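You operate a simulated robot arm through the tools that you are given. There is no shell and no other tool. Be economical: measure what you need, move in short steps, check, and stop when the job is done.

You are at the controls of a simulated robot arm. One attempt, no reset.

TASK
Paste the card patch over the moving carton's torn spot.
Fine: brush the paste on, stand the paste brush on its spot, press the patch on, seat the paste tin lid; the beige tape stays on its card. A coat counts when it lies all over at full strength: go over it till it gets no stronger.

The check looks at the end state, three seconds after you hand in, the way a careful person would. Anything else that was tipped, shoved, dropped, spilled or broken makes it a failure. A push-on lid holds only when it is set on centred and level and pressed home; a screw cap is set on level and turned clockwise until tight.

THE ROBOT
A 7-joint arm with a two-finger parallel gripper, hanging from a carriage that runs on a gantry, over the field with the corners [-225.9, 101.5], [-225.9, -26.5], [4.1, -26.5], [4.1, 101.5] (x, y) and turns from -354 to 334 degrees about z. Base frame: it is fixed where the carriage stands at the start and does not move with it; the origin is on the floor, on the carriage's upright axis, x ahead of it, y to its left, z up; the surface under the hand at the start is at about z = 80. Readings come in cm, degrees, newtons and seconds.
With the tool pointing down near the work surface it reaches from about 10 to 66 cm from the robot's upright axis, wherever it stands. Its first joint turns from -143.0 to 143.0 degrees. Places, roughly: diamond flap [60, -20, 100]; paste tin rim [50, 40, 80]; torn spot [60, -20, 100]. Payload 1.57 kg.
The tool frame sits at the grasp point between the pads (the TCP): z along the fingers, y along the line on which they close. The tips reach 3 cm beyond it. The gripper opens to 11 cm. The fingers are 2.4 cm wide and 1.2 cm thick; the gripper's body (4.8 by 11.2 cm) begins 7.8 cm behind the TCP.
Orientation is that of the tool frame in the base frame, as a unit quaternion [w, x, y, z]. With the fingers straight down and closing along the base's y, the tool's x points along the base's -x, its y along +y and its z along -z.

THE INTERFACE
- The arm moves only by the tool servo_tool. Its argument "steps" is a list of rows, each a list of 3 entries, a list of its own where there are three numbers: the turn, a rotation vector about the base's x, y, z in degrees, then the shift along the base's x, y, z in cm, then the finger opening in cm, from 0 to 11. In form: [[[rx, ry, rz], [tx, ty, tz], claw], ...]. A call has 1 to 10 rows; each row is the pose to reach, as a shift and turn from the pose commanded when the call began. Rows are played at 5 a second. More than 5 cm and 8.6 degrees between two rows, or a gripper value outside its range, and nothing of the call is played. A pose out of reach is approached as far as the arm can. The call stops where the force on the tool passes 40 N (or 10 N more than at its start, if that is more) or the arm is blocked; 0.2 s more then pass. The fingers move at their own pace (about 4.5 cm/s each) and stop on an object; they squeeze with about 22 N. The grip force told is the motor's: it shows also when the fingers shut on nothing. Time passes only in rows, and 0.2 s behind the last, so rows that repeat a pose let the fingers close. The reply holds the time, the measured pose of the TCP, the force on the tool along the base axes, the opening and the grip force, in the units named above and with some noise, with the torque about the TCP (base axes, N m) and any sound that the robot's microphone picked up.
- Cameras (640 x 400 px; columns grow to the right, rows downward): "scene" is now at [28.31, 1.48, 184.41]; the picture's right is [0.12, -0.99, 0.00], its down [-0.82, -0.10, -0.56] and it looks along [0.56, 0.07, -0.83] (base axes); focal length 291 px, centre (320, 200). "wrist" rides on the gripper at [7, 1.6, -14.1] in the tool frame; the picture's right is [-0.23, 0.97, 0.00], its down [-0.86, -0.20, -0.48] and it looks along [-0.47, -0.11, 0.88] (tool axes); focal length 222 px, centre (320, 200). There is no depth. A picture from a camera that has moved, and an enlarged one, comes with that camera's place and axes in the base frame and with its lens. The place of the scene camera against the robot may be out by one fixed shift of up to 1.2 cm in any direction.
- camera(camera): a new picture of that camera. The clock stands still meanwhile.
- slide_trunk(by): slides the trunk up (or, below 0, down) by that many cm; the arm and the scene camera ride with it, the base frame stays. It gives what a move gives, with no picture.
- base_move(legs): drives the robot by 1 to 6 legs, each [ahead, left, turn to the left] in cm, cm and degrees, along the robot's own axes; the way and the turn of a leg run together, so that a leg with both is an arc; at most 150 cm and 180 degrees a leg. The arm and the cameras ride along, it lands a little off, and it stops where it bumps. It keeps to its track: a leg is cut to what the track allows. It gives what a move gives.
- aim_head(pan, tilt): turns the head with the scene camera to pan (to the left, within 155 degrees either way) and tilt (down, from -29 to 69), counted from straight ahead of the robot. It gives what a move gives.
- inspect(camera, box): a new picture of the part [left, top, right, bottom] of that camera's present view, enlarged. The clock stands still meanwhile.
- job_done(): hands the job in; it is judged then, once.

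Work in short steps. Places have to be worked out from the pictures, the camera data and where the tool is seen: move nearer, look again, correct. Check each grasp and each placing, and mend what went wrong. You have 120 turns and 82 pictures in all, those below and enlarged ones among them. Open the gripper and draw the arm clear of the work before you hand the job in, unless the task says otherwise; then end with one line.

The tools are called by a JSON object that holds its "api" and its "payload". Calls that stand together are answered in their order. servo_tool: Moves the arm, as the interface text tells. Its arguments: {"type":"object","properties":{"steps":{"type":"array"}},"required":["steps"]} The other tools are called the same way: slide_trunk (by) slides the trunk up or down; base_move (legs) drives the base; aim_head (pan, tilt) turns the head that bears the scene camera; camera (camera) takes a picture; inspect (camera, box) takes an enlarged picture of a part of a camera's view; job_done () hands the job in.

At the start:

```text
t: 0.0
tcp_pos: [75.83, 21.51, 134.27]
ee_rot: [0.0, 0.001, 1.0, -0.001]
contact_force: [0.1, 0.1, -0.5]
ft_torque: [-0.01, 0.02, 0.02]
gripper_width: 10.99
grip_force: 0.1
trunk travel left (down, up): [-52.5, 7.0]
robot x, y, heading: [-0.09, -0.33, -0.0]
head pan, tilt: [7.0, 55.7]
```

scene: 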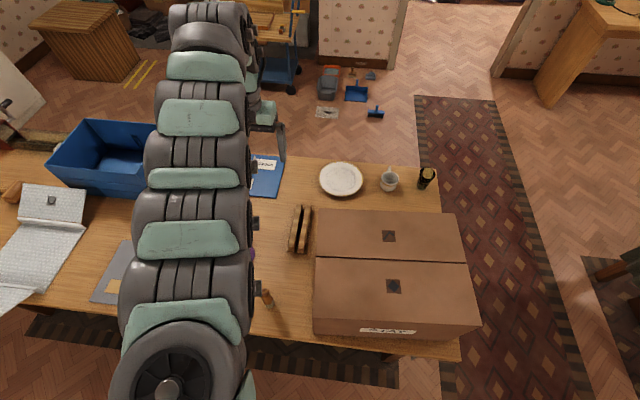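
wrist: 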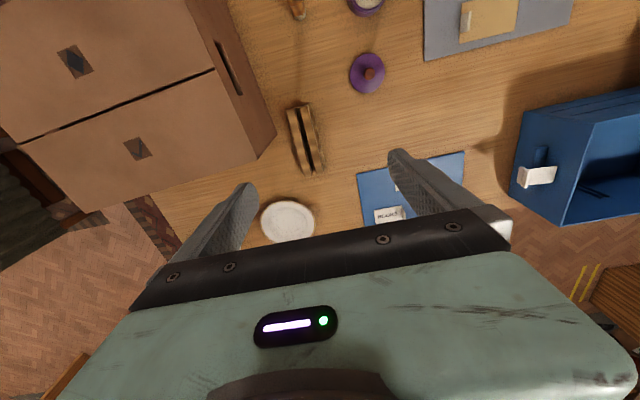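

I start by looking closer at the table objects from both cameras.

{"api": "inspect", "payload": {"camera": "wrist", "box": [220, 0, 640, 240]}}

{"api": "inspect", "payload": {"camera": "scene", "box": [240, 140, 500, 350]}}

```text
1.52 times, centred on (430, 120) of wrist
camera zoom: at [68.83, 23.27, 148.33], right [0.23, 0.97, 0.0], down [0.86, -0.2, 0.48], along [0.47, -0.11, -0.88], focal length 338 px, centre (152, 322)
```

zoom: 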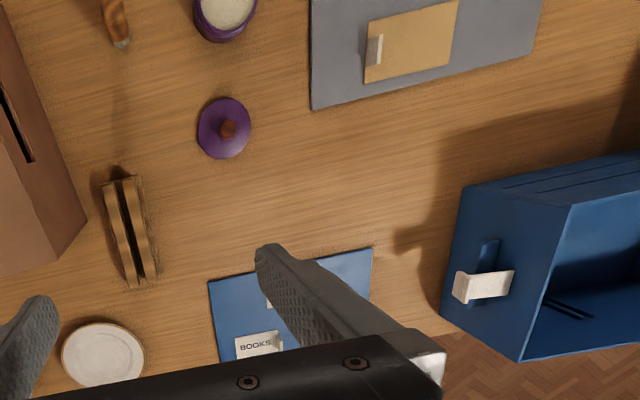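

```text
1.90 times, centred on (370, 245) of scene
camera zoom: at [28.31, 1.48, 184.41], right [0.12, -0.99, 0.0], down [-0.82, -0.1, -0.56], along [0.56, 0.07, -0.83], focal length 555 px, centre (225, 114)
```

zoom: 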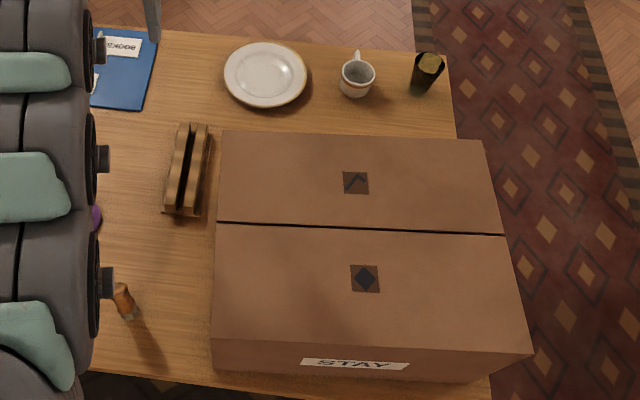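

I need closer views. I move the wrist camera back towards x≈50 to look at the paste tin, brush and cards.

{"api": "servo_tool", "payload": {"steps": [[[0, 0, 0], [-5, 0, 0], 11], [[0, 0, 0], [-10, 0, 0], 11], [[0, 0, 0], [-15, 0, 0], 11], [[0, 0, 0], [-20, 0, 0], 11], [[0, 0, 0], [-25, 0, 0], 11], [[0, 0, 0], [-28, 0, 0], 11]]}}

{"api": "camera", "payload": {"camera": "wrist"}}

{"api": "camera", "payload": {"camera": "scene"}}

```text
t: 1.4
tcp_pos: [59.72, 33.98, 136.01]
ee_rot: [0.004, -0.006, 1.0, 0.002]
contact_force: [-2.3, 1.7, -0.2]
ft_torque: [-0.21, -0.19, 0.02]
gripper_width: 11.02
grip_force: 0.1
out of reach, approached as far as the arm can: row 2, 3, 4, 5, 6
trunk travel left (down, up): [-52.5, 7.0]
robot x, y, heading: [-0.31, 0.1, 0.1]
head pan, tilt: [7.0, 55.7]
```

```text
77 pictures are left
camera wrist: at [52.7, 35.57, 149.95], right [0.22, 0.98, 0.0], down [0.85, -0.19, 0.49], along [0.47, -0.1, -0.87], focal length 222 px, centre (320, 200)
```

wrist: 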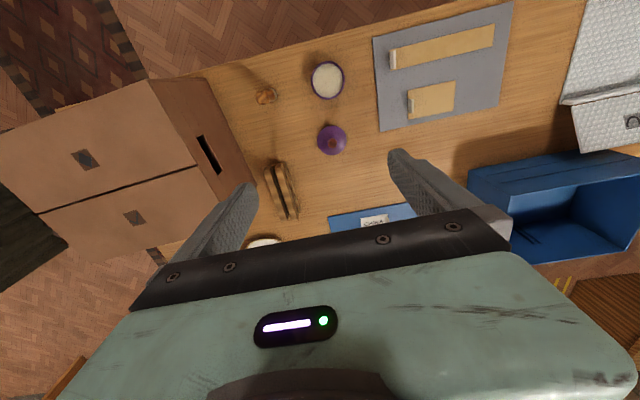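

```text
76 pictures are left
camera scene: at [28.18, 1.68, 184.34], right [0.12, -0.99, 0.0], down [-0.82, -0.1, -0.56], along [0.56, 0.07, -0.83], focal length 291 px, centre (320, 200)
```

scene: 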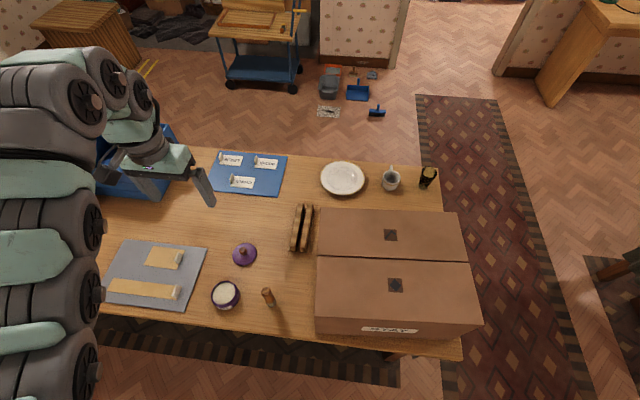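

Good overview: gray card with two tan pieces, paste tin, lid, and a brush-like upright item. I'll zoom on them.

{"api": "inspect", "payload": {"camera": "scene", "box": [90, 220, 330, 340]}}

{"api": "inspect", "payload": {"camera": "scene", "box": [310, 200, 490, 345]}}

{"api": "inspect", "payload": {"camera": "wrist", "box": [220, 0, 540, 200]}}

```text
2.67 times, centred on (210, 280) of scene
camera zoom: at [28.18, 1.68, 184.34], right [0.12, -0.99, 0.0], down [-0.82, -0.1, -0.56], along [0.56, 0.07, -0.83], focal length 777 px, centre (613, -13)
```

zoom: 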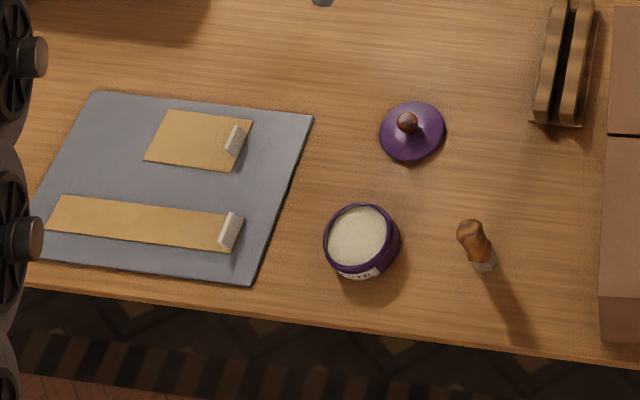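

```text
2.76 times, centred on (400, 272) of scene
camera zoom: at [28.18, 1.68, 184.34], right [0.12, -0.99, 0.0], down [-0.82, -0.1, -0.56], along [0.56, 0.07, -0.83], focal length 804 px, centre (99, 0)
```

zoom: 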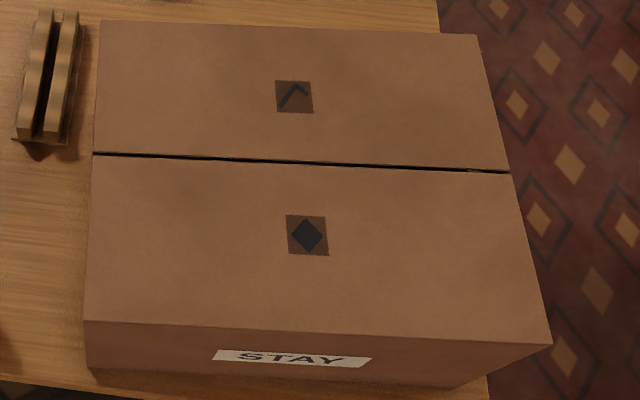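

```text
2.00 times, centred on (380, 100) of wrist
camera zoom: at [52.7, 35.57, 149.95], right [0.22, 0.98, 0.0], down [0.85, -0.19, 0.49], along [0.47, -0.1, -0.87], focal length 444 px, centre (200, 400)
```

zoom: 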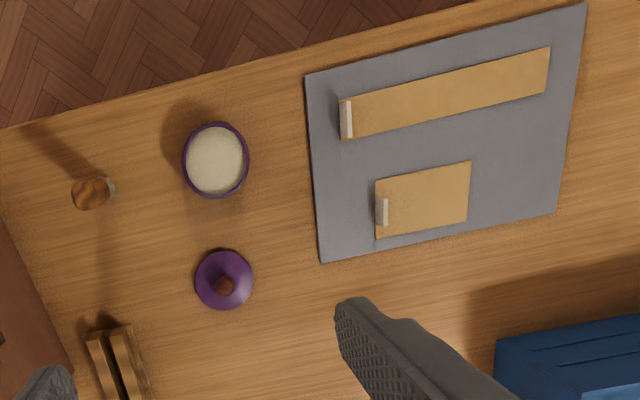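

The brush stands upright near (54, 22), tin near (53, 37), square patch near (65, 65), torn spot near (58, -17). I drive the carriage to about (4, 10) to have brush, tin and carton in reach.

{"api": "base_move", "payload": {"legs": [[4, 10, 0]]}}

```text
t: 2.6
tcp_pos: [64.02, 43.2, 135.81]
ee_rot: [0.005, -0.002, 1.0, 0.0]
contact_force: [0.9, -0.4, -0.5]
ft_torque: [-0.02, 0.01, 0.03]
gripper_width: 11.01
grip_force: 0.1
trunk travel left (down, up): [-52.5, 7.0]
robot x, y, heading: [3.94, 9.62, -0.2]
head pan, tilt: [7.0, 55.7]
```

Moving down and toward the brush area for a near view.

{"api": "servo_tool", "payload": {"steps": [[[0, 0, 0], [-1, -2, -4], 11], [[0, 0, 0], [-2, -4, -8], 11], [[0, 0, 0], [-4, -6, -12], 11], [[0, 0, 0], [-6, -8, -15], 11], [[0, 0, 0], [-8, -10, -18], 11], [[0, 0, 0], [-10, -12, -21], 11], [[0, 0, 0], [-11, -14, -24], 11], [[0, 0, 0], [-12, -16, -26], 11]]}}

{"api": "camera", "payload": {"camera": "wrist"}}

{"api": "inspect", "payload": {"camera": "scene", "box": [300, 200, 500, 370]}}

```text
t: 4.4
tcp_pos: [64.17, 43.25, 135.92]
ee_rot: [0.005, -0.003, 1.0, -0.001]
contact_force: [-0.3, 0.3, 0.0]
ft_torque: [0.01, -0.04, -0.02]
gripper_width: 11.01
grip_force: 0.0
out of reach, approached as far as the arm can: row 1, 2, 3, 4, 5, 6, 7, 8
trunk travel left (down, up): [-52.5, 7.0]
robot x, y, heading: [4.08, 10.25, -0.0]
head pan, tilt: [7.0, 55.7]
```

```text
72 pictures are left
camera wrist: at [57.06, 44.87, 149.91], right [0.22, 0.98, 0.0], down [0.85, -0.19, 0.49], along [0.48, -0.11, -0.87], focal length 222 px, centre (320, 200)
```

wrist: 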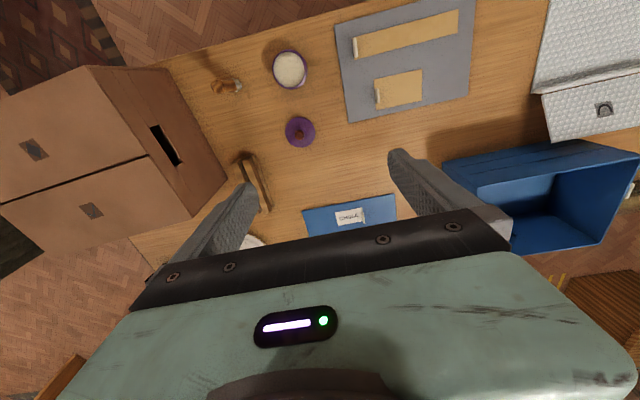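

```text
2.35 times, centred on (400, 285) of scene
camera zoom: at [32.28, 11.28, 184.4], right [0.12, -0.99, 0.0], down [-0.82, -0.1, -0.56], along [0.56, 0.07, -0.83], focal length 686 px, centre (132, 0)
```

zoom: 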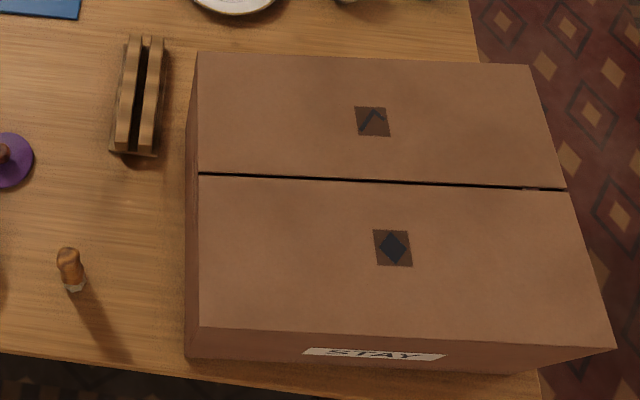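

The arm is against a joint limit; I back out toward +x, −y and lower, where it started freely.

{"api": "servo_tool", "payload": {"steps": [[[0, 0, 0], [3, -3, 0], 11], [[0, 0, 0], [6, -6, 0], 11], [[0, 0, 0], [9, -9, 0], 11], [[0, 0, 0], [9, -10, -4], 11], [[0, 0, 0], [9, -11, -8], 11]]}}

```text
t: 5.6
tcp_pos: [72.84, 32.29, 127.9]
ee_rot: [0.006, -0.004, 1.0, -0.002]
contact_force: [-0.8, 1.0, -0.1]
ft_torque: [-0.02, 0.0, 0.0]
gripper_width: 11.0
grip_force: 0.1
trunk travel left (down, up): [-52.5, 7.0]
robot x, y, heading: [4.05, 9.7, 0.2]
head pan, tilt: [7.0, 55.7]
```

Free again. I go lower and then inwards.

{"api": "servo_tool", "payload": {"steps": [[[0, 0, 0], [0, -1, -5], 11], [[0, 0, 0], [0, -2, -9], 11], [[0, 0, 0], [-3, -3, -13], 11], [[0, 0, 0], [-6, -4, -16], 11], [[0, 0, 0], [-9, -5, -18], 11], [[0, 0, 0], [-12, -6, -18], 11], [[0, 0, 0], [-15, -6, -18], 11], [[0, 0, 0], [-18, -6, -18], 11]]}}

{"api": "camera", "payload": {"camera": "wrist"}}

```text
refused: row 1 steps farther than a row can; nothing moved
```

```text
70 pictures are left
camera wrist: at [65.79, 33.96, 141.82], right [0.22, 0.98, 0.0], down [0.85, -0.19, 0.49], along [0.48, -0.11, -0.87], focal length 222 px, centre (320, 200)
```

wrist: 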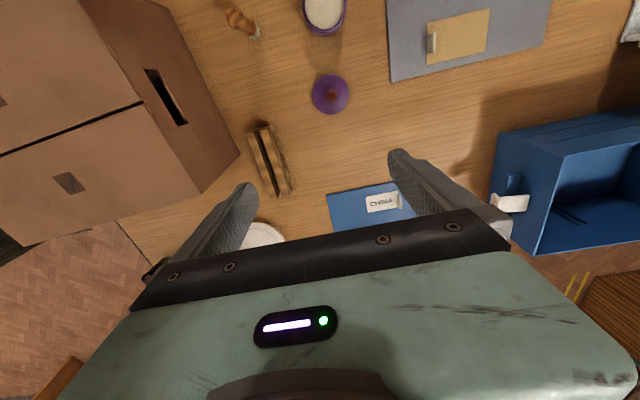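

One row exceeded 5 cm; I reissue with shorter steps.

{"api": "servo_tool", "payload": {"steps": [[[0, 0, 0], [0, -1, -4], 11], [[0, 0, 0], [0, -2, -8], 11], [[0, 0, 0], [-3, -3, -11], 11], [[0, 0, 0], [-6, -4, -14], 11], [[0, 0, 0], [-9, -5, -17], 11], [[0, 0, 0], [-12, -6, -18], 11], [[0, 0, 0], [-15, -6, -18], 11], [[0, 0, 0], [-18, -6, -18], 11]]}}

{"api": "camera", "payload": {"camera": "wrist"}}

```text
t: 7.4
tcp_pos: [54.7, 26.35, 109.92]
ee_rot: [0.006, -0.003, 1.0, 0.0]
contact_force: [0.2, -0.9, 0.0]
ft_torque: [-0.01, -0.01, -0.01]
gripper_width: 10.98
grip_force: 0.0
trunk travel left (down, up): [-52.5, 7.0]
robot x, y, heading: [4.15, 9.87, -0.1]
head pan, tilt: [7.0, 55.7]
```

```text
69 pictures are left
camera wrist: at [47.57, 27.96, 123.9], right [0.22, 0.98, 0.0], down [0.85, -0.19, 0.49], along [0.48, -0.11, -0.87], focal length 222 px, centre (320, 200)
```

wrist: 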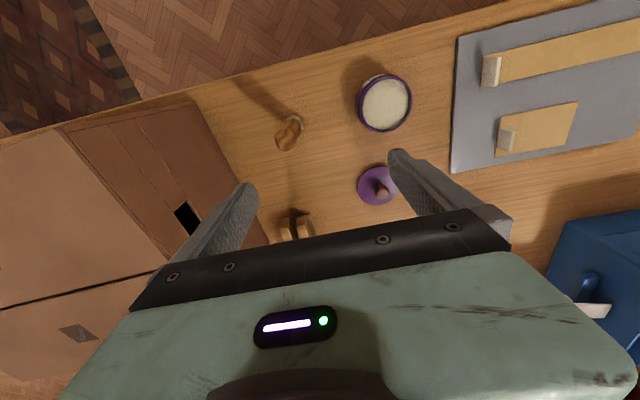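

Now zoom on brush and tin from here.

{"api": "inspect", "payload": {"camera": "wrist", "box": [250, 60, 430, 172]}}

{"api": "inspect", "payload": {"camera": "scene", "box": [200, 230, 360, 330]}}

```text
3.56 times, centred on (340, 116) of wrist
camera zoom: at [47.57, 27.96, 123.9], right [0.22, 0.98, 0.0], down [0.85, -0.19, 0.49], along [0.48, -0.11, -0.87], focal length 790 px, centre (249, 499)
```

zoom: 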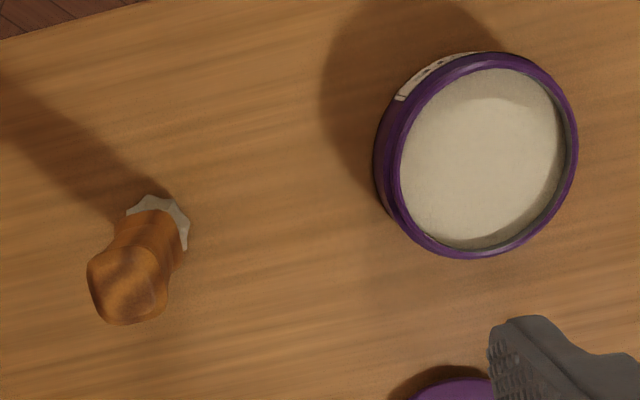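

```text
4.00 times, centred on (280, 280) of scene
camera zoom: at [32.28, 11.28, 184.41], right [0.12, -0.99, 0.0], down [-0.82, -0.1, -0.56], along [0.56, 0.07, -0.83], focal length 1166 px, centre (480, -120)
```

zoom: 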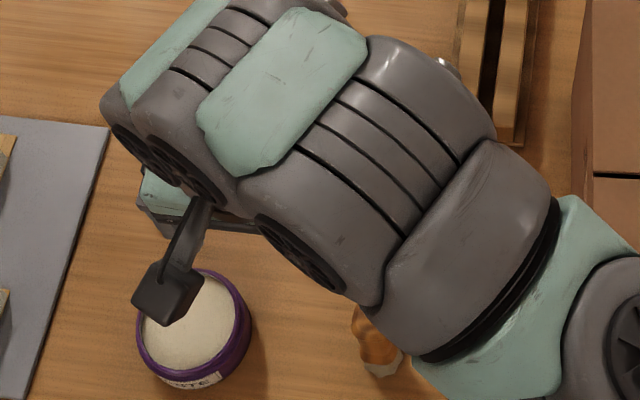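

Brush axis ≈ (53.8, 21.6), top ≈ z 94, tin ≈ 8.7 cm wide. I move above the brush, partially open, and check alignment.

{"api": "servo_tool", "payload": {"steps": [[[0, 0, 0], [-0.5, -2.5, 0], 8], [[0, 0, 0], [-0.9, -4.75, -1], 8], [[0, 0, 0], [-0.9, -4.75, -5], 8], [[0, 0, 0], [-0.9, -4.75, -9], 8], [[0, 0, 0], [-0.9, -4.75, -10], 8]]}}

{"api": "camera", "payload": {"camera": "wrist"}}

```text
t: 8.6
tcp_pos: [53.58, 21.65, 99.75]
ee_rot: [0.004, -0.003, 1.0, -0.001]
contact_force: [0.0, 0.1, 0.8]
ft_torque: [-0.02, -0.02, -0.01]
gripper_width: 8.0
grip_force: 0.2
trunk travel left (down, up): [-52.5, 7.0]
robot x, y, heading: [3.72, 9.66, 0.2]
head pan, tilt: [7.0, 55.7]
```

```text
66 pictures are left
camera wrist: at [46.54, 23.3, 113.81], right [0.22, 0.98, 0.0], down [0.85, -0.19, 0.49], along [0.48, -0.11, -0.87], focal length 222 px, centre (320, 200)
```

wrist: 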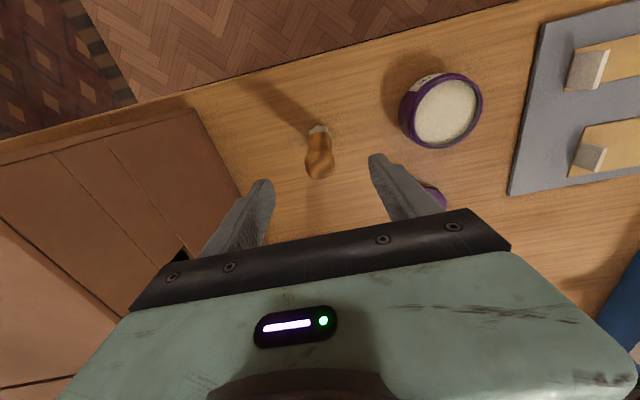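

Brush sits centred between the fingers. Descend to z≈90 and close.

{"api": "servo_tool", "payload": {"steps": [[[0, 0, 0], [0, 0, -4], 8], [[0, 0, 0], [0, 0, -8], 8], [[0, 0, 0], [0, 0, -9.7], 8], [[0, 0, 0], [0, 0, -9.7], 6], [[0, 0, 0], [0, 0, -9.7], 3], [[0, 0, 0], [0, 0, -9.7], 1.0], [[0, 0, 0], [0, 0, -9.7], 1.0], [[0, 0, 0], [0, 0, -9.7], 1.0]]}}

{"api": "camera", "payload": {"camera": "wrist"}}

```text
t: 10.4
tcp_pos: [53.71, 21.62, 90.05]
ee_rot: [0.006, -0.003, 1.0, -0.001]
contact_force: [0.0, -0.4, -0.2]
ft_torque: [0.01, -0.01, 0.02]
gripper_width: 2.64
grip_force: 21.7
trunk travel left (down, up): [-52.5, 7.0]
robot x, y, heading: [3.82, 10.12, 0.1]
head pan, tilt: [7.0, 55.7]
```

```text
65 pictures are left
camera wrist: at [46.66, 23.29, 104.17], right [0.22, 0.98, 0.0], down [0.85, -0.19, 0.49], along [0.48, -0.11, -0.87], focal length 222 px, centre (320, 200)
```

wrist: 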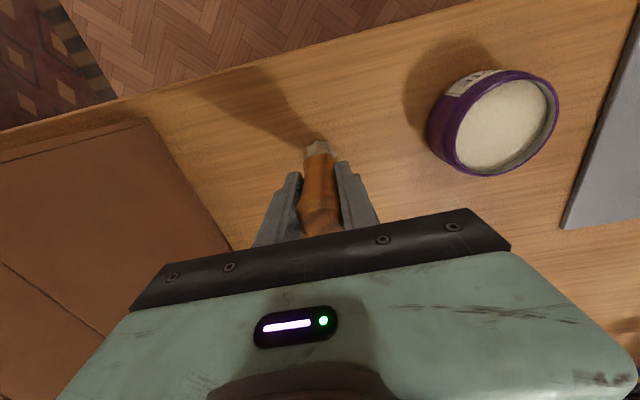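

Brush held (2.64 cm); its home is TCP (53.7, 21.6, 90.05). Lift and carry it over the tin (≈53.5, 37.2, rim ≈85).

{"api": "servo_tool", "payload": {"steps": [[[0, 0, 0], [0, 0, 4], 1], [[0, 0, 0], [0, 0, 8], 1], [[0, 0, 0], [0, 4, 10], 1], [[0, 0, 0], [0, 8, 10], 1], [[0, 0, 0], [-0.1, 12, 10], 1], [[0, 0, 0], [-0.1, 15.6, 10], 1], [[0, 0, 0], [-0.1, 15.6, 10], 1]]}}

{"api": "camera", "payload": {"camera": "wrist"}}

```text
t: 12.0
tcp_pos: [53.5, 36.99, 100.15]
ee_rot: [0.005, -0.003, 1.0, -0.002]
contact_force: [-0.2, 0.8, 0.3]
ft_torque: [-0.03, 0.03, -0.04]
gripper_width: 2.64
grip_force: 21.8
trunk travel left (down, up): [-52.5, 7.0]
robot x, y, heading: [4.3, 9.52, -0.1]
head pan, tilt: [7.0, 55.7]
```

```text
64 pictures are left
camera wrist: at [46.47, 38.67, 114.2], right [0.22, 0.98, 0.0], down [0.85, -0.19, 0.49], along [0.48, -0.11, -0.87], focal length 222 px, centre (320, 200)
```

wrist: 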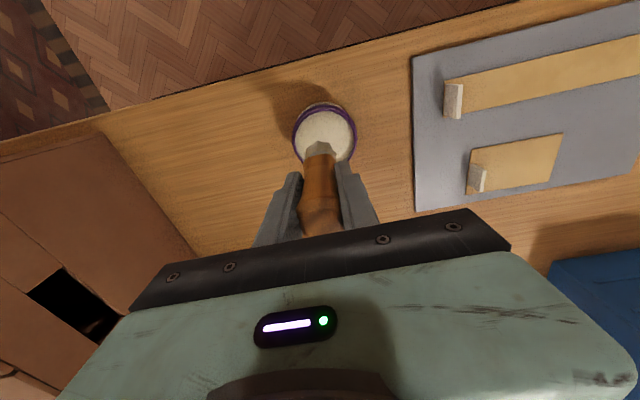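

Tin centre ≈ (53.2, 37.6). I centre and lower the bristles into the paste in small steps.

{"api": "servo_tool", "payload": {"steps": [[[0, 0, 0], [-0.2, 0.6, 0], 1], [[0, 0, 0], [-0.2, 0.6, -3], 1], [[0, 0, 0], [-0.2, 0.6, -5], 1], [[0, 0, 0], [-0.2, 0.6, -6], 1]]}}

{"api": "inspect", "payload": {"camera": "wrist", "box": [240, 80, 400, 240]}}

```text
t: 13.0
tcp_pos: [53.39, 37.63, 94.36]
ee_rot: [0.006, -0.003, 1.0, -0.001]
contact_force: [-0.4, 0.1, 0.2]
ft_torque: [0.01, 0.01, 0.01]
gripper_width: 2.64
grip_force: 22.0
trunk travel left (down, up): [-52.5, 7.0]
robot x, y, heading: [3.93, 9.97, 0.0]
head pan, tilt: [7.0, 55.7]
```

```text
2.50 times, centred on (320, 160) of wrist
camera zoom: at [46.37, 39.44, 108.35], right [0.22, 0.98, 0.0], down [0.85, -0.19, 0.49], along [0.48, -0.11, -0.87], focal length 555 px, centre (320, 300)
```

zoom: 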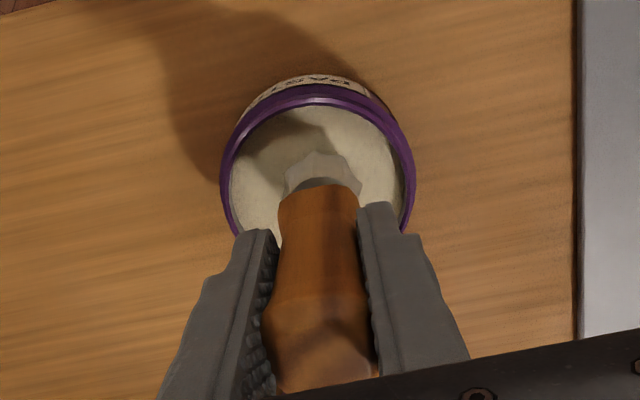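

Well centred. Continue down gently until contact.

{"api": "servo_tool", "payload": {"steps": [[[0, 0, 0], [0, 0, -0.6], 1], [[0, 0, 0], [0, 0, -1.2], 1], [[0, 0, 0], [0, 0, -1.6], 1], [[0, 0, 0], [0, 0, -1.6], 1]]}}

{"api": "inspect", "payload": {"camera": "wrist", "box": [240, 80, 400, 240]}}

```text
t: 14.0
tcp_pos: [53.56, 38.02, 92.78]
ee_rot: [0.007, -0.003, 1.0, 0.0]
contact_force: [0.5, -0.3, 22.4]
ft_torque: [0.01, -0.11, -0.06]
gripper_width: 2.65
grip_force: 22.2
trunk travel left (down, up): [-52.5, 7.0]
robot x, y, heading: [3.92, 9.69, 0.0]
head pan, tilt: [7.0, 55.7]
```

```text
2.50 times, centred on (320, 160) of wrist
camera zoom: at [46.49, 39.68, 106.73], right [0.22, 0.98, 0.0], down [0.85, -0.19, 0.49], along [0.48, -0.11, -0.87], focal length 555 px, centre (320, 300)
```

zoom: 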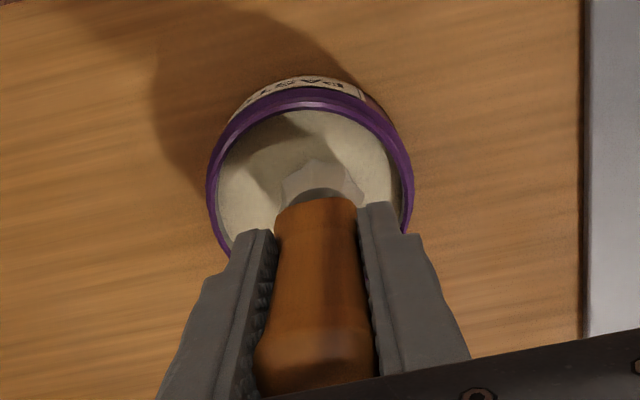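

Bristles touched the paste (22 N). I lift straight up and inspect the bristles.

{"api": "servo_tool", "payload": {"steps": [[[0, 0, 0], [0, 0, 1.5], 1], [[0, 0, 0], [0, 0, 5], 1], [[0, 0, 0], [0, 0, 9], 1], [[0, 0, 0], [0, 0, 13], 1], [[0, 0, 0], [0, 0, 17], 1], [[0, 0, 0], [0, 0, 21], 1], [[0, 0, 0], [0, 0, 22], 1]]}}

{"api": "inspect", "payload": {"camera": "wrist", "box": [240, 80, 400, 240]}}

```text
t: 15.6
tcp_pos: [53.18, 37.86, 112.63]
ee_rot: [0.005, -0.004, 1.0, -0.001]
contact_force: [0.2, 0.3, -0.5]
ft_torque: [0.02, 0.01, 0.0]
gripper_width: 2.66
grip_force: 21.7
out of reach, approached as far as the arm can: row 6, 7
trunk travel left (down, up): [-52.5, 7.0]
robot x, y, heading: [3.93, 9.98, -0.0]
head pan, tilt: [7.0, 55.7]
```

```text
2.50 times, centred on (320, 160) of wrist
camera zoom: at [46.28, 39.54, 126.65], right [0.22, 0.98, 0.0], down [0.85, -0.19, 0.49], along [0.48, -0.11, -0.87], focal length 555 px, centre (320, 300)
```

zoom: 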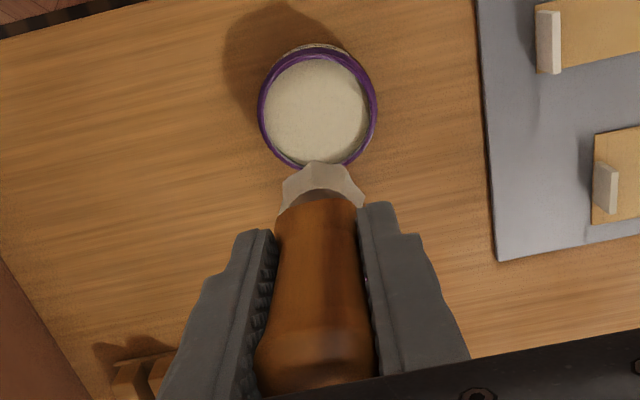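

Bristles look coated. I raise the trunk for more headroom, then travel over the carton.

{"api": "slide_trunk", "payload": {"by": 6}}

{"api": "servo_tool", "payload": {"steps": [[[0, 0, 0], [0.5, -4.5, 0], 1], [[0, 0, 0], [1, -9, 0], 1], [[0, 0, 0], [1.5, -13.5, 0], 1], [[0, 0, 0], [2, -18, 0], 1], [[0, 0, 0], [2.5, -22.5, 0], 1], [[0, 0, 0], [3, -27, 0], 1], [[0, 0, 0], [3.5, -31.5, 0], 1], [[0, 0, 0], [3.5, -36, 0], 1], [[0, 0, 0], [3.5, -40, 0], 1]]}}

{"api": "camera", "payload": {"camera": "wrist"}}

```text
t: 16.6
tcp_pos: [53.32, 37.89, 118.55]
ee_rot: [0.005, -0.002, 1.0, -0.002]
contact_force: [-0.1, 0.3, -0.5]
ft_torque: [0.01, 0.0, 0.01]
gripper_width: 2.66
grip_force: 22.2
trunk travel left (down, up): [-58.5, 1.0]
robot x, y, heading: [3.73, 9.93, 0.2]
head pan, tilt: [7.0, 55.7]
```

```text
t: 18.6
tcp_pos: [56.64, -2.06, 118.44]
ee_rot: [0.005, -0.003, 1.0, -0.001]
contact_force: [1.3, 0.7, 0.0]
ft_torque: [-0.05, -0.01, -0.02]
gripper_width: 2.66
grip_force: 22.4
trunk travel left (down, up): [-58.5, 1.0]
robot x, y, heading: [4.13, 9.47, -0.0]
head pan, tilt: [7.0, 55.7]
```

```text
60 pictures are left
camera wrist: at [49.65, -0.48, 132.5], right [0.22, 0.98, 0.0], down [0.85, -0.19, 0.49], along [0.48, -0.11, -0.87], focal length 222 px, centre (320, 200)
```

wrist: 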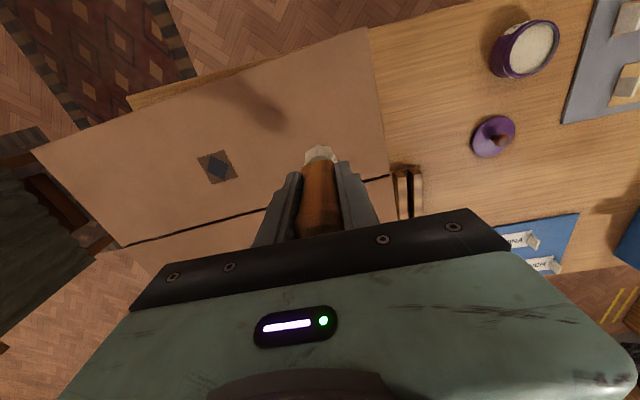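

Spot ≈ (57.8, −18, ~100). I move closer and look in detail.

{"api": "servo_tool", "payload": {"steps": [[[0, 0, 0], [0, -4, 0], 1], [[0, 0, 0], [0, -8, 0], 1], [[0, 0, 0], [0, -11, 0], 1]]}}

{"api": "inspect", "payload": {"camera": "wrist", "box": [200, 80, 400, 240]}}

```text
t: 19.4
tcp_pos: [56.97, -13.35, 118.83]
ee_rot: [0.006, -0.003, 1.0, -0.001]
contact_force: [0.7, 1.3, 0.3]
ft_torque: [0.0, 0.02, -0.02]
gripper_width: 2.66
grip_force: 21.9
trunk travel left (down, up): [-58.5, 1.0]
robot x, y, heading: [3.76, 9.82, 0.0]
head pan, tilt: [7.0, 55.7]
```

```text
2.50 times, centred on (300, 160) of wrist
camera zoom: at [49.88, -11.57, 132.73], right [0.22, 0.98, 0.0], down [0.85, -0.19, 0.49], along [0.48, -0.11, -0.87], focal length 555 px, centre (370, 300)
```

zoom: 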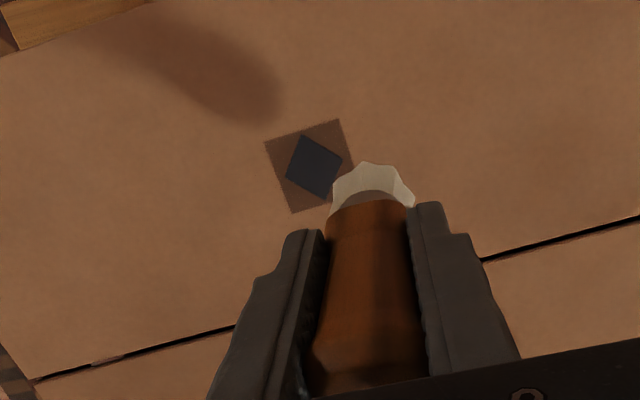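

Spot is a 4.7 cm dark square centred ≈ (57.6, −16.9). I place the brush above and descend.

{"api": "servo_tool", "payload": {"steps": [[[0, 0, 0], [0.7, -3.6, 0], 1], [[0, 0, 0], [0.7, -3.6, -2], 1], [[0, 0, 0], [0.7, -3.6, -4], 1]]}}

{"api": "inspect", "payload": {"camera": "wrist", "box": [240, 80, 400, 240]}}

```text
t: 20.2
tcp_pos: [57.58, -16.72, 114.51]
ee_rot: [0.006, -0.003, 1.0, -0.001]
contact_force: [0.3, -0.7, 0.6]
ft_torque: [0.04, 0.02, -0.01]
gripper_width: 2.67
grip_force: 21.5
trunk travel left (down, up): [-58.5, 1.0]
robot x, y, heading: [4.05, 9.87, 0.1]
head pan, tilt: [7.0, 55.7]
```

```text
2.50 times, centred on (320, 160) of wrist
camera zoom: at [50.58, -15.1, 128.52], right [0.22, 0.98, 0.0], down [0.85, -0.19, 0.49], along [0.48, -0.11, -0.87], focal length 555 px, centre (320, 300)
```

zoom: 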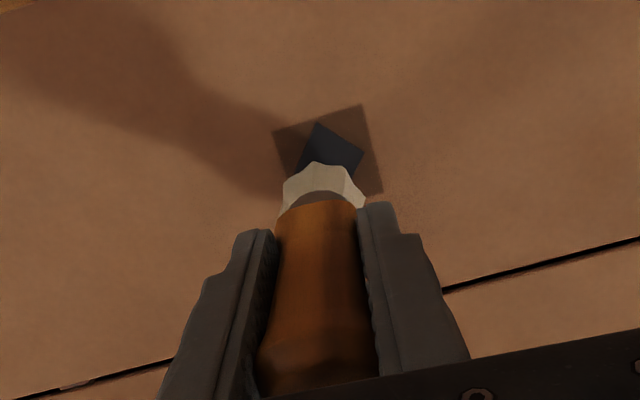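

Aligned over the square (centre ≈ (57.7, −16.5)). Descend until light contact.

{"api": "servo_tool", "payload": {"steps": [[[0, 0, 0], [0, 0, -0.7], 1], [[0, 0, 0], [0, 0, -1.4], 1], [[0, 0, 0], [0, 0, -1.4], 1]]}}

```text
t: 21.0
tcp_pos: [57.57, -16.78, 113.12]
ee_rot: [0.005, -0.003, 1.0, -0.001]
contact_force: [-1.1, -0.4, 0.3]
ft_torque: [-0.02, -0.02, -0.01]
gripper_width: 2.67
grip_force: 21.2
trunk travel left (down, up): [-58.5, 1.0]
robot x, y, heading: [4.05, 9.9, -0.0]
head pan, tilt: [7.0, 55.7]
```

No contact yet; go on lower.

{"api": "servo_tool", "payload": {"steps": [[[0, 0, 0], [0, 0, -0.5], 1], [[0, 0, 0], [0, 0, -1.0], 1], [[0, 0, 0], [0, 0, -1.0], 1]]}}

```text
t: 21.6
tcp_pos: [57.86, -16.84, 112.49]
ee_rot: [0.008, -0.005, 1.0, -0.002]
contact_force: [-0.8, -0.4, 14.6]
ft_torque: [0.06, -0.03, -0.03]
gripper_width: 2.65
grip_force: 21.9
trunk travel left (down, up): [-58.5, 1.0]
robot x, y, heading: [4.0, 9.93, -0.1]
head pan, tilt: [7.0, 55.7]
stopped in row 3: the force on the tool passed its limit at 53 N (the readings are from after the stop); the commanded pose is now the measured one
```

Contact at TCP z≈112.5 (surface ≈102.5). Now brush a serpentine over the square at light pressure.

{"api": "servo_tool", "payload": {"steps": [[[0, 0, 0], [-1, 0.3, 0.05], 1], [[0, 0, 0], [-1.9, 0.3, 0.05], 1], [[0, 0, 0], [-1.9, 1.2, 0.05], 1], [[0, 0, 0], [-1.9, 2.1, 0.05], 1], [[0, 0, 0], [-1.0, 2.1, 0.05], 1], [[0, 0, 0], [0, 2.1, 0.05], 1], [[0, 0, 0], [0, 1.2, 0.05], 1], [[0, 0, 0], [0, 0.3, 0.05], 1], [[0, 0, 0], [0, -0.6, 0.05], 1], [[0, 0, 0], [0, -1.5, 0.05], 1]]}}

{"api": "inspect", "payload": {"camera": "wrist", "box": [240, 80, 400, 240]}}

```text
t: 23.8
tcp_pos: [57.82, -18.29, 112.43]
ee_rot: [0.008, -0.004, 1.0, -0.001]
contact_force: [0.4, 5.0, 15.0]
ft_torque: [0.42, -0.19, -0.01]
gripper_width: 2.64
grip_force: 22.2
trunk travel left (down, up): [-58.5, 1.0]
robot x, y, heading: [3.98, 9.98, -0.1]
head pan, tilt: [7.0, 55.7]
```

```text
2.50 times, centred on (320, 160) of wrist
camera zoom: at [50.66, -16.57, 126.42], right [0.22, 0.98, 0.0], down [0.85, -0.19, 0.49], along [0.48, -0.11, -0.87], focal length 555 px, centre (320, 300)
```

zoom: 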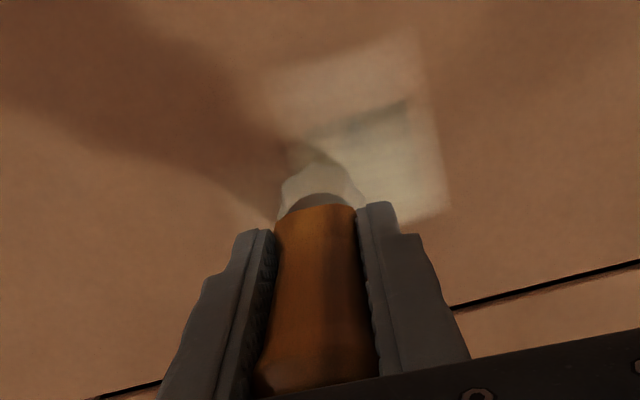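

It paints well. Continue over the remaining corners and edges.

{"api": "servo_tool", "payload": {"steps": [[[0, 0, 0], [-1, -0.1, 0], 1], [[0, 0, 0], [-2, -0.1, 0], 1], [[0, 0, 0], [-2, 0.9, 0], 1], [[0, 0, 0], [-2, 1.9, 0], 1], [[0, 0, 0], [-1, 1.9, 0], 1], [[0, 0, 0], [0, 1.9, 0], 1], [[0, 0, 0], [1, 1.9, 0], 1], [[0, 0, 0], [1.8, 1.9, 0], 1], [[0, 0, 0], [1.8, 2.8, 0], 1], [[0, 0, 0], [1.8, 3.6, 0], 1]]}}

{"api": "servo_tool", "payload": {"steps": [[[0, 0, 0], [0, -1, 0], 1], [[0, 0, 0], [0, -2, 0], 1], [[0, 0, 0], [0, -3, 0], 1], [[0, 0, 0], [0, -3.8, 0], 1], [[0, 0, 0], [-1, -3.8, 0], 1], [[0, 0, 0], [-2, -3.8, 0], 1], [[0, 0, 0], [-2.8, -3.8, 0], 1], [[0, 0, 0], [-3.8, -3.8, 0], 1], [[0, 0, 0], [-3.8, -2.8, 0], 1], [[0, 0, 0], [-3.8, -1.8, 0], 1]]}}

{"api": "inspect", "payload": {"camera": "wrist", "box": [240, 80, 400, 240]}}

```text
t: 26.0
tcp_pos: [59.66, -14.69, 112.44]
ee_rot: [0.007, -0.004, 1.0, -0.002]
contact_force: [1.3, -2.8, 8.0]
ft_torque: [-0.16, -0.19, -0.08]
gripper_width: 2.66
grip_force: 21.9
trunk travel left (down, up): [-58.5, 1.0]
robot x, y, heading: [4.24, 9.63, -0.1]
head pan, tilt: [7.0, 55.7]
```

```text
t: 28.2
tcp_pos: [55.68, -16.43, 112.59]
ee_rot: [0.007, -0.003, 1.0, -0.003]
contact_force: [-0.4, -3.3, 8.5]
ft_torque: [-0.21, -0.11, -0.04]
gripper_width: 2.67
grip_force: 21.9
trunk travel left (down, up): [-58.5, 1.0]
robot x, y, heading: [3.77, 10.03, 0.0]
head pan, tilt: [7.0, 55.7]
```

```text
2.50 times, centred on (320, 160) of wrist
camera zoom: at [48.65, -14.75, 126.48], right [0.22, 0.98, 0.0], down [0.85, -0.19, 0.49], along [0.48, -0.11, -0.87], focal length 555 px, centre (320, 300)
```

zoom: 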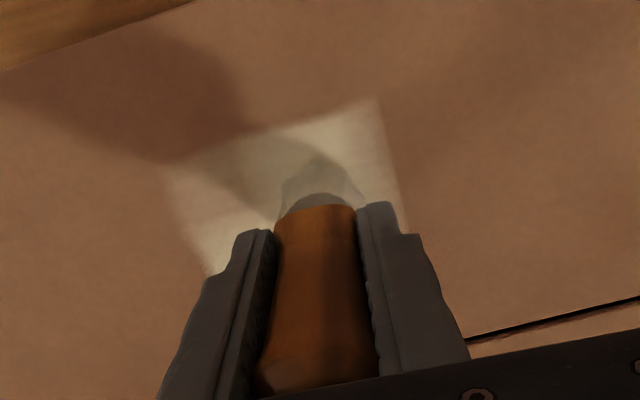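

I lift the brush and look at the coat.

{"api": "servo_tool", "payload": {"steps": [[[0, 0, 0], [1, 0, 1.5], 1], [[0, 0, 0], [1, 3, 4], 1], [[0, 0, 0], [1, 6, 6], 1], [[0, 0, 0], [1, 6, 6], 1]]}}

{"api": "inspect", "payload": {"camera": "wrist", "box": [200, 80, 400, 240]}}

```text
t: 29.2
tcp_pos: [56.63, -10.42, 118.4]
ee_rot: [0.006, -0.003, 1.0, -0.002]
contact_force: [0.9, 0.1, -0.8]
ft_torque: [0.02, 0.01, -0.02]
gripper_width: 2.67
grip_force: 21.6
trunk travel left (down, up): [-58.5, 1.0]
robot x, y, heading: [3.85, 9.59, -0.2]
head pan, tilt: [7.0, 55.7]
```

```text
2.50 times, centred on (300, 160) of wrist
camera zoom: at [49.62, -8.65, 132.41], right [0.22, 0.98, 0.0], down [0.85, -0.19, 0.49], along [0.48, -0.11, -0.87], focal length 555 px, centre (370, 300)
```

zoom: 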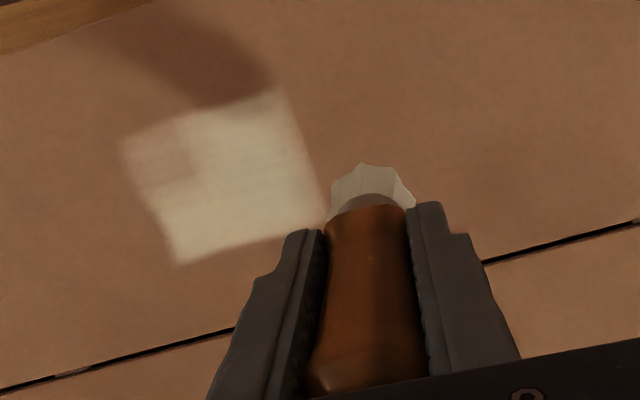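

The coat region seems larger than the dark mark (x≈53–60.5, y≈−23…−14), with a weak area at the −x/−y corner. I brush that side now.

{"api": "servo_tool", "payload": {"steps": [[[0, 0, 0], [0, -4, 0], 1], [[0, 0, 0], [-1, -8, -2], 1], [[0, 0, 0], [-2, -9.5, -4.5], 1], [[0, 0, 0], [-2, -9.5, -6], 1], [[0, 0, 0], [-2, -10.7, -6], 1], [[0, 0, 0], [-1, -11.5, -6], 1], [[0, 0, 0], [0, -11.5, -6], 1], [[0, 0, 0], [1, -11.5, -6], 1], [[0, 0, 0], [2, -11.5, -6], 1], [[0, 0, 0], [3, -11.5, -6], 1]]}}

{"api": "servo_tool", "payload": {"steps": [[[0, 0, 0], [0, 1.2, 0], 1], [[0, 0, 0], [0, 2.4, 0], 1], [[0, 0, 0], [-1.2, 2.4, 0], 1], [[0, 0, 0], [-2.4, 2.4, 0], 1], [[0, 0, 0], [-3.6, 2.4, 0], 1], [[0, 0, 0], [-5, 2.4, 0], 1], [[0, 0, 0], [-5, 1.2, 0], 1], [[0, 0, 0], [-5, 0, 0], 1], [[0, 0, 0], [-4, 0, 2], 1], [[0, 0, 0], [-3, 3, 5], 1]]}}

{"api": "servo_tool", "payload": {"steps": [[[0, 0, 0], [0, 4, 1], 1], [[0, 0, 0], [0, 8, 1], 1]]}}

{"api": "inspect", "payload": {"camera": "wrist", "box": [200, 80, 400, 240]}}

```text
t: 31.4
tcp_pos: [59.8, -21.91, 112.47]
ee_rot: [0.007, -0.004, 1.0, -0.002]
contact_force: [-1.8, -1.0, 9.8]
ft_torque: [-0.03, 0.03, -0.03]
gripper_width: 2.65
grip_force: 21.8
trunk travel left (down, up): [-58.5, 1.0]
robot x, y, heading: [4.08, 10.01, 0.1]
head pan, tilt: [7.0, 55.7]
```

```text
t: 33.6
tcp_pos: [56.63, -18.74, 117.35]
ee_rot: [0.006, -0.003, 1.0, -0.002]
contact_force: [0.0, 0.3, -0.9]
ft_torque: [-0.02, -0.02, 0.02]
gripper_width: 2.66
grip_force: 22.0
trunk travel left (down, up): [-58.5, 1.0]
robot x, y, heading: [4.05, 9.9, 0.2]
head pan, tilt: [7.0, 55.7]
```

```text
t: 34.2
tcp_pos: [56.76, -10.87, 118.56]
ee_rot: [0.007, -0.004, 1.0, -0.001]
contact_force: [0.3, -0.5, -0.6]
ft_torque: [0.03, 0.03, 0.0]
gripper_width: 2.66
grip_force: 21.5
trunk travel left (down, up): [-58.5, 1.0]
robot x, y, heading: [4.04, 9.98, 0.1]
head pan, tilt: [7.0, 55.7]
```

```text
2.50 times, centred on (300, 160) of wrist
camera zoom: at [49.73, -9.14, 132.48], right [0.22, 0.98, 0.0], down [0.85, -0.19, 0.49], along [0.48, -0.11, -0.87], focal length 555 px, centre (370, 300)
```

zoom: 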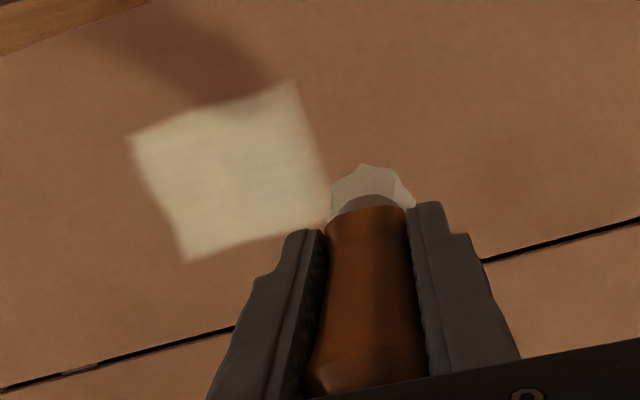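

Uniform now and clipped to a rectangle (≈9×7 cm, centre ≈ (56.9, −18.3)), which looks like the full torn spot. One more full pass to make sure it's at full strength.

{"api": "servo_tool", "payload": {"steps": [[[0, 0, 0], [-1, -2, -3], 1], [[0, 0, 0], [-2.4, -3.6, -6], 1], [[0, 0, 0], [-2.4, -5.4, -6], 1], [[0, 0, 0], [-2.4, -7.3, -6], 1], [[0, 0, 0], [-2.4, -9.2, -6], 1], [[0, 0, 0], [-2.4, -11.2, -6], 1], [[0, 0, 0], [-0.8, -11.2, -6], 1], [[0, 0, 0], [-0.8, -9.2, -6], 1], [[0, 0, 0], [-0.8, -7.3, -6], 1], [[0, 0, 0], [-0.8, -5.4, -6], 1]]}}

{"api": "servo_tool", "payload": {"steps": [[[0, 0, 0], [0, 1.8, 0], 1], [[0, 0, 0], [1.6, 1.8, 0], 1], [[0, 0, 0], [1.6, 0, 0], 1], [[0, 0, 0], [1.6, -1.9, 0], 1], [[0, 0, 0], [1.6, -3.8, 0], 1], [[0, 0, 0], [1.6, -5.8, 0], 1], [[0, 0, 0], [3.4, -5.8, 0], 1], [[0, 0, 0], [3.4, -3.8, 0], 1], [[0, 0, 0], [3.4, -1.9, 0], 1], [[0, 0, 0], [3.4, 0, 0], 1]]}}

{"api": "servo_tool", "payload": {"steps": [[[0, 0, 0], [0, 1.8, 0], 1], [[0, 0, 0], [0, 1.8, 1], 1], [[0, 0, 0], [-1, 4, 4], 1], [[0, 0, 0], [-2.6, 6, 6], 1]]}}

{"api": "inspect", "payload": {"camera": "wrist", "box": [200, 80, 400, 240]}}

```text
t: 36.4
tcp_pos: [56.0, -16.41, 112.36]
ee_rot: [0.007, -0.004, 1.0, -0.003]
contact_force: [0.2, -5.6, 14.9]
ft_torque: [-0.39, -0.14, -0.07]
gripper_width: 2.66
grip_force: 21.6
trunk travel left (down, up): [-58.5, 1.0]
robot x, y, heading: [3.9, 9.56, -0.3]
head pan, tilt: [7.0, 55.7]
```

```text
t: 38.6
tcp_pos: [59.36, -16.26, 112.42]
ee_rot: [0.007, -0.003, 1.0, -0.002]
contact_force: [0.7, -1.8, 5.7]
ft_torque: [-0.11, -0.11, -0.01]
gripper_width: 2.65
grip_force: 21.8
trunk travel left (down, up): [-58.5, 1.0]
robot x, y, heading: [4.13, 9.85, 0.1]
head pan, tilt: [7.0, 55.7]
```

```text
t: 39.6
tcp_pos: [56.67, -10.01, 118.47]
ee_rot: [0.007, -0.003, 1.0, -0.001]
contact_force: [-0.3, -0.5, -0.6]
ft_torque: [0.05, 0.0, 0.0]
gripper_width: 2.65
grip_force: 21.8
trunk travel left (down, up): [-58.5, 1.0]
robot x, y, heading: [3.85, 9.76, 0.3]
head pan, tilt: [7.0, 55.7]
```

```text
2.50 times, centred on (300, 160) of wrist
camera zoom: at [49.49, -8.3, 132.48], right [0.22, 0.98, 0.0], down [0.85, -0.19, 0.49], along [0.48, -0.11, -0.87], focal length 555 px, centre (370, 300)
```

zoom: 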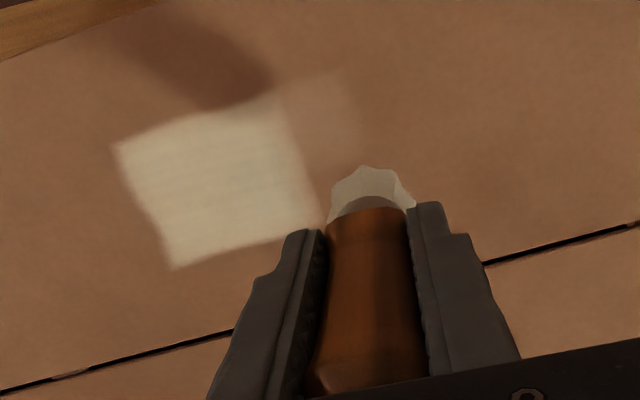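

A faint extra cell appeared at +y, so the coat is not clipped by a region. I compare with the mark's earlier pixel location in the scene camera.

{"api": "inspect", "payload": {"camera": "scene", "box": [300, 200, 500, 370]}}

```text
2.35 times, centred on (400, 285) of scene
camera zoom: at [32.28, 11.29, 190.4], right [0.12, -0.99, 0.0], down [-0.82, -0.1, -0.56], along [0.56, 0.07, -0.83], focal length 686 px, centre (132, 0)
```

zoom: 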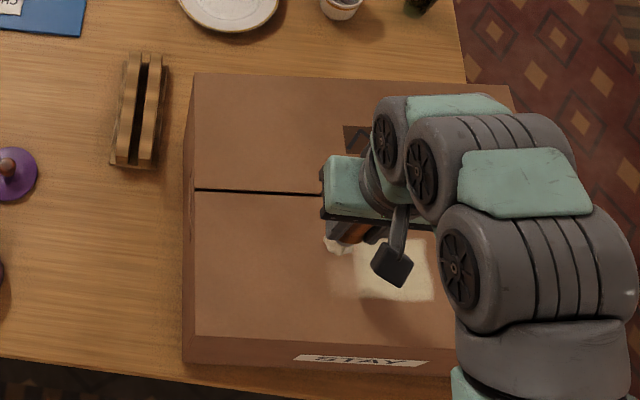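

The arm hides it; I move back toward the brush's home and look again.

{"api": "servo_tool", "payload": {"steps": [[[0, 0, 0], [0, 4.5, 0], 1], [[0, 0, 0], [0, 9, 0], 1], [[0, 0, 0], [-0.5, 13.5, 0], 1], [[0, 0, 0], [-1, 18, 0], 1], [[0, 0, 0], [-1.5, 22.5, 0], 1], [[0, 0, 0], [-2, 27, 0], 1], [[0, 0, 0], [-3, 31.5, 0], 1]]}}

{"api": "inspect", "payload": {"camera": "scene", "box": [300, 200, 500, 370]}}

{"api": "inspect", "payload": {"camera": "wrist", "box": [0, 0, 320, 200]}}

```text
t: 41.2
tcp_pos: [53.57, 21.16, 118.49]
ee_rot: [0.007, -0.004, 1.0, -0.001]
contact_force: [0.9, 0.0, -1.3]
ft_torque: [0.05, -0.01, -0.03]
gripper_width: 2.67
grip_force: 21.8
trunk travel left (down, up): [-58.5, 1.0]
robot x, y, heading: [4.07, 9.68, -0.2]
head pan, tilt: [7.0, 55.7]
```

```text
2.35 times, centred on (400, 285) of scene
camera zoom: at [32.28, 11.27, 190.4], right [0.12, -0.99, 0.0], down [-0.82, -0.1, -0.56], along [0.56, 0.07, -0.83], focal length 686 px, centre (132, 0)
```

zoom: 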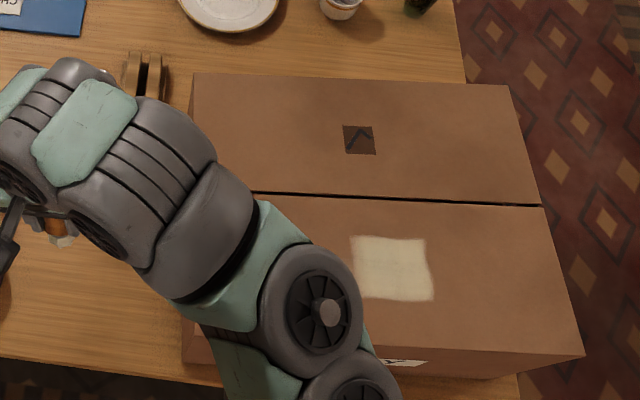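

```text
2.00 times, centred on (160, 100) of wrist
camera zoom: at [46.47, 22.9, 132.5], right [0.22, 0.98, 0.0], down [0.85, -0.19, 0.49], along [0.48, -0.11, -0.87], focal length 444 px, centre (640, 400)
```

zoom: 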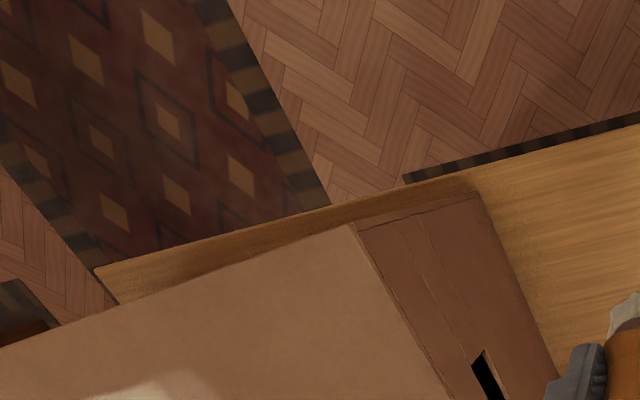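

The mark seems inside the coat but near its corner. I go back for a clean close look with the brush out of the way (from +x side).

{"api": "servo_tool", "payload": {"steps": [[[0, 0, 0], [3, -4, 0], 1], [[0, 0, 0], [5, -8, 0], 1], [[0, 0, 0], [7, -12, 0], 1], [[0, 0, 0], [9, -16, 0], 1], [[0, 0, 0], [10, -20, 0], 1], [[0, 0, 0], [11, -24, 0], 1], [[0, 0, 0], [11, -28, 0], 1]]}}

{"api": "inspect", "payload": {"camera": "wrist", "box": [170, 40, 370, 200]}}

```text
t: 42.8
tcp_pos: [64.82, -6.8, 118.5]
ee_rot: [0.007, -0.004, 1.0, -0.001]
contact_force: [0.1, 0.6, -1.1]
ft_torque: [-0.04, 0.0, -0.02]
gripper_width: 2.63
grip_force: 22.0
trunk travel left (down, up): [-58.5, 1.0]
robot x, y, heading: [3.81, 9.96, -0.0]
head pan, tilt: [7.0, 55.7]
```

```text
2.50 times, centred on (270, 120) of wrist
camera zoom: at [57.74, -5.12, 132.5], right [0.22, 0.98, 0.0], down [0.85, -0.19, 0.49], along [0.48, -0.11, -0.87], focal length 555 px, centre (445, 400)
```

zoom: 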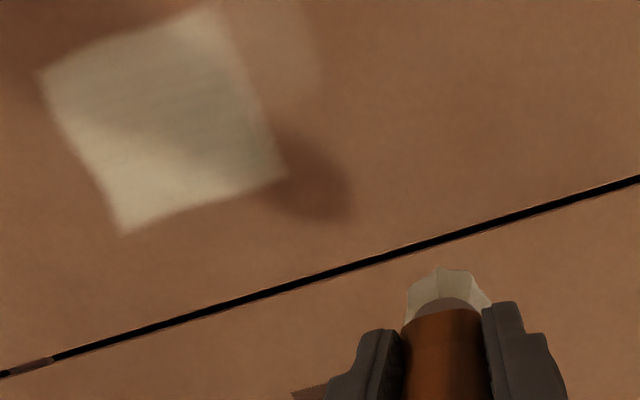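

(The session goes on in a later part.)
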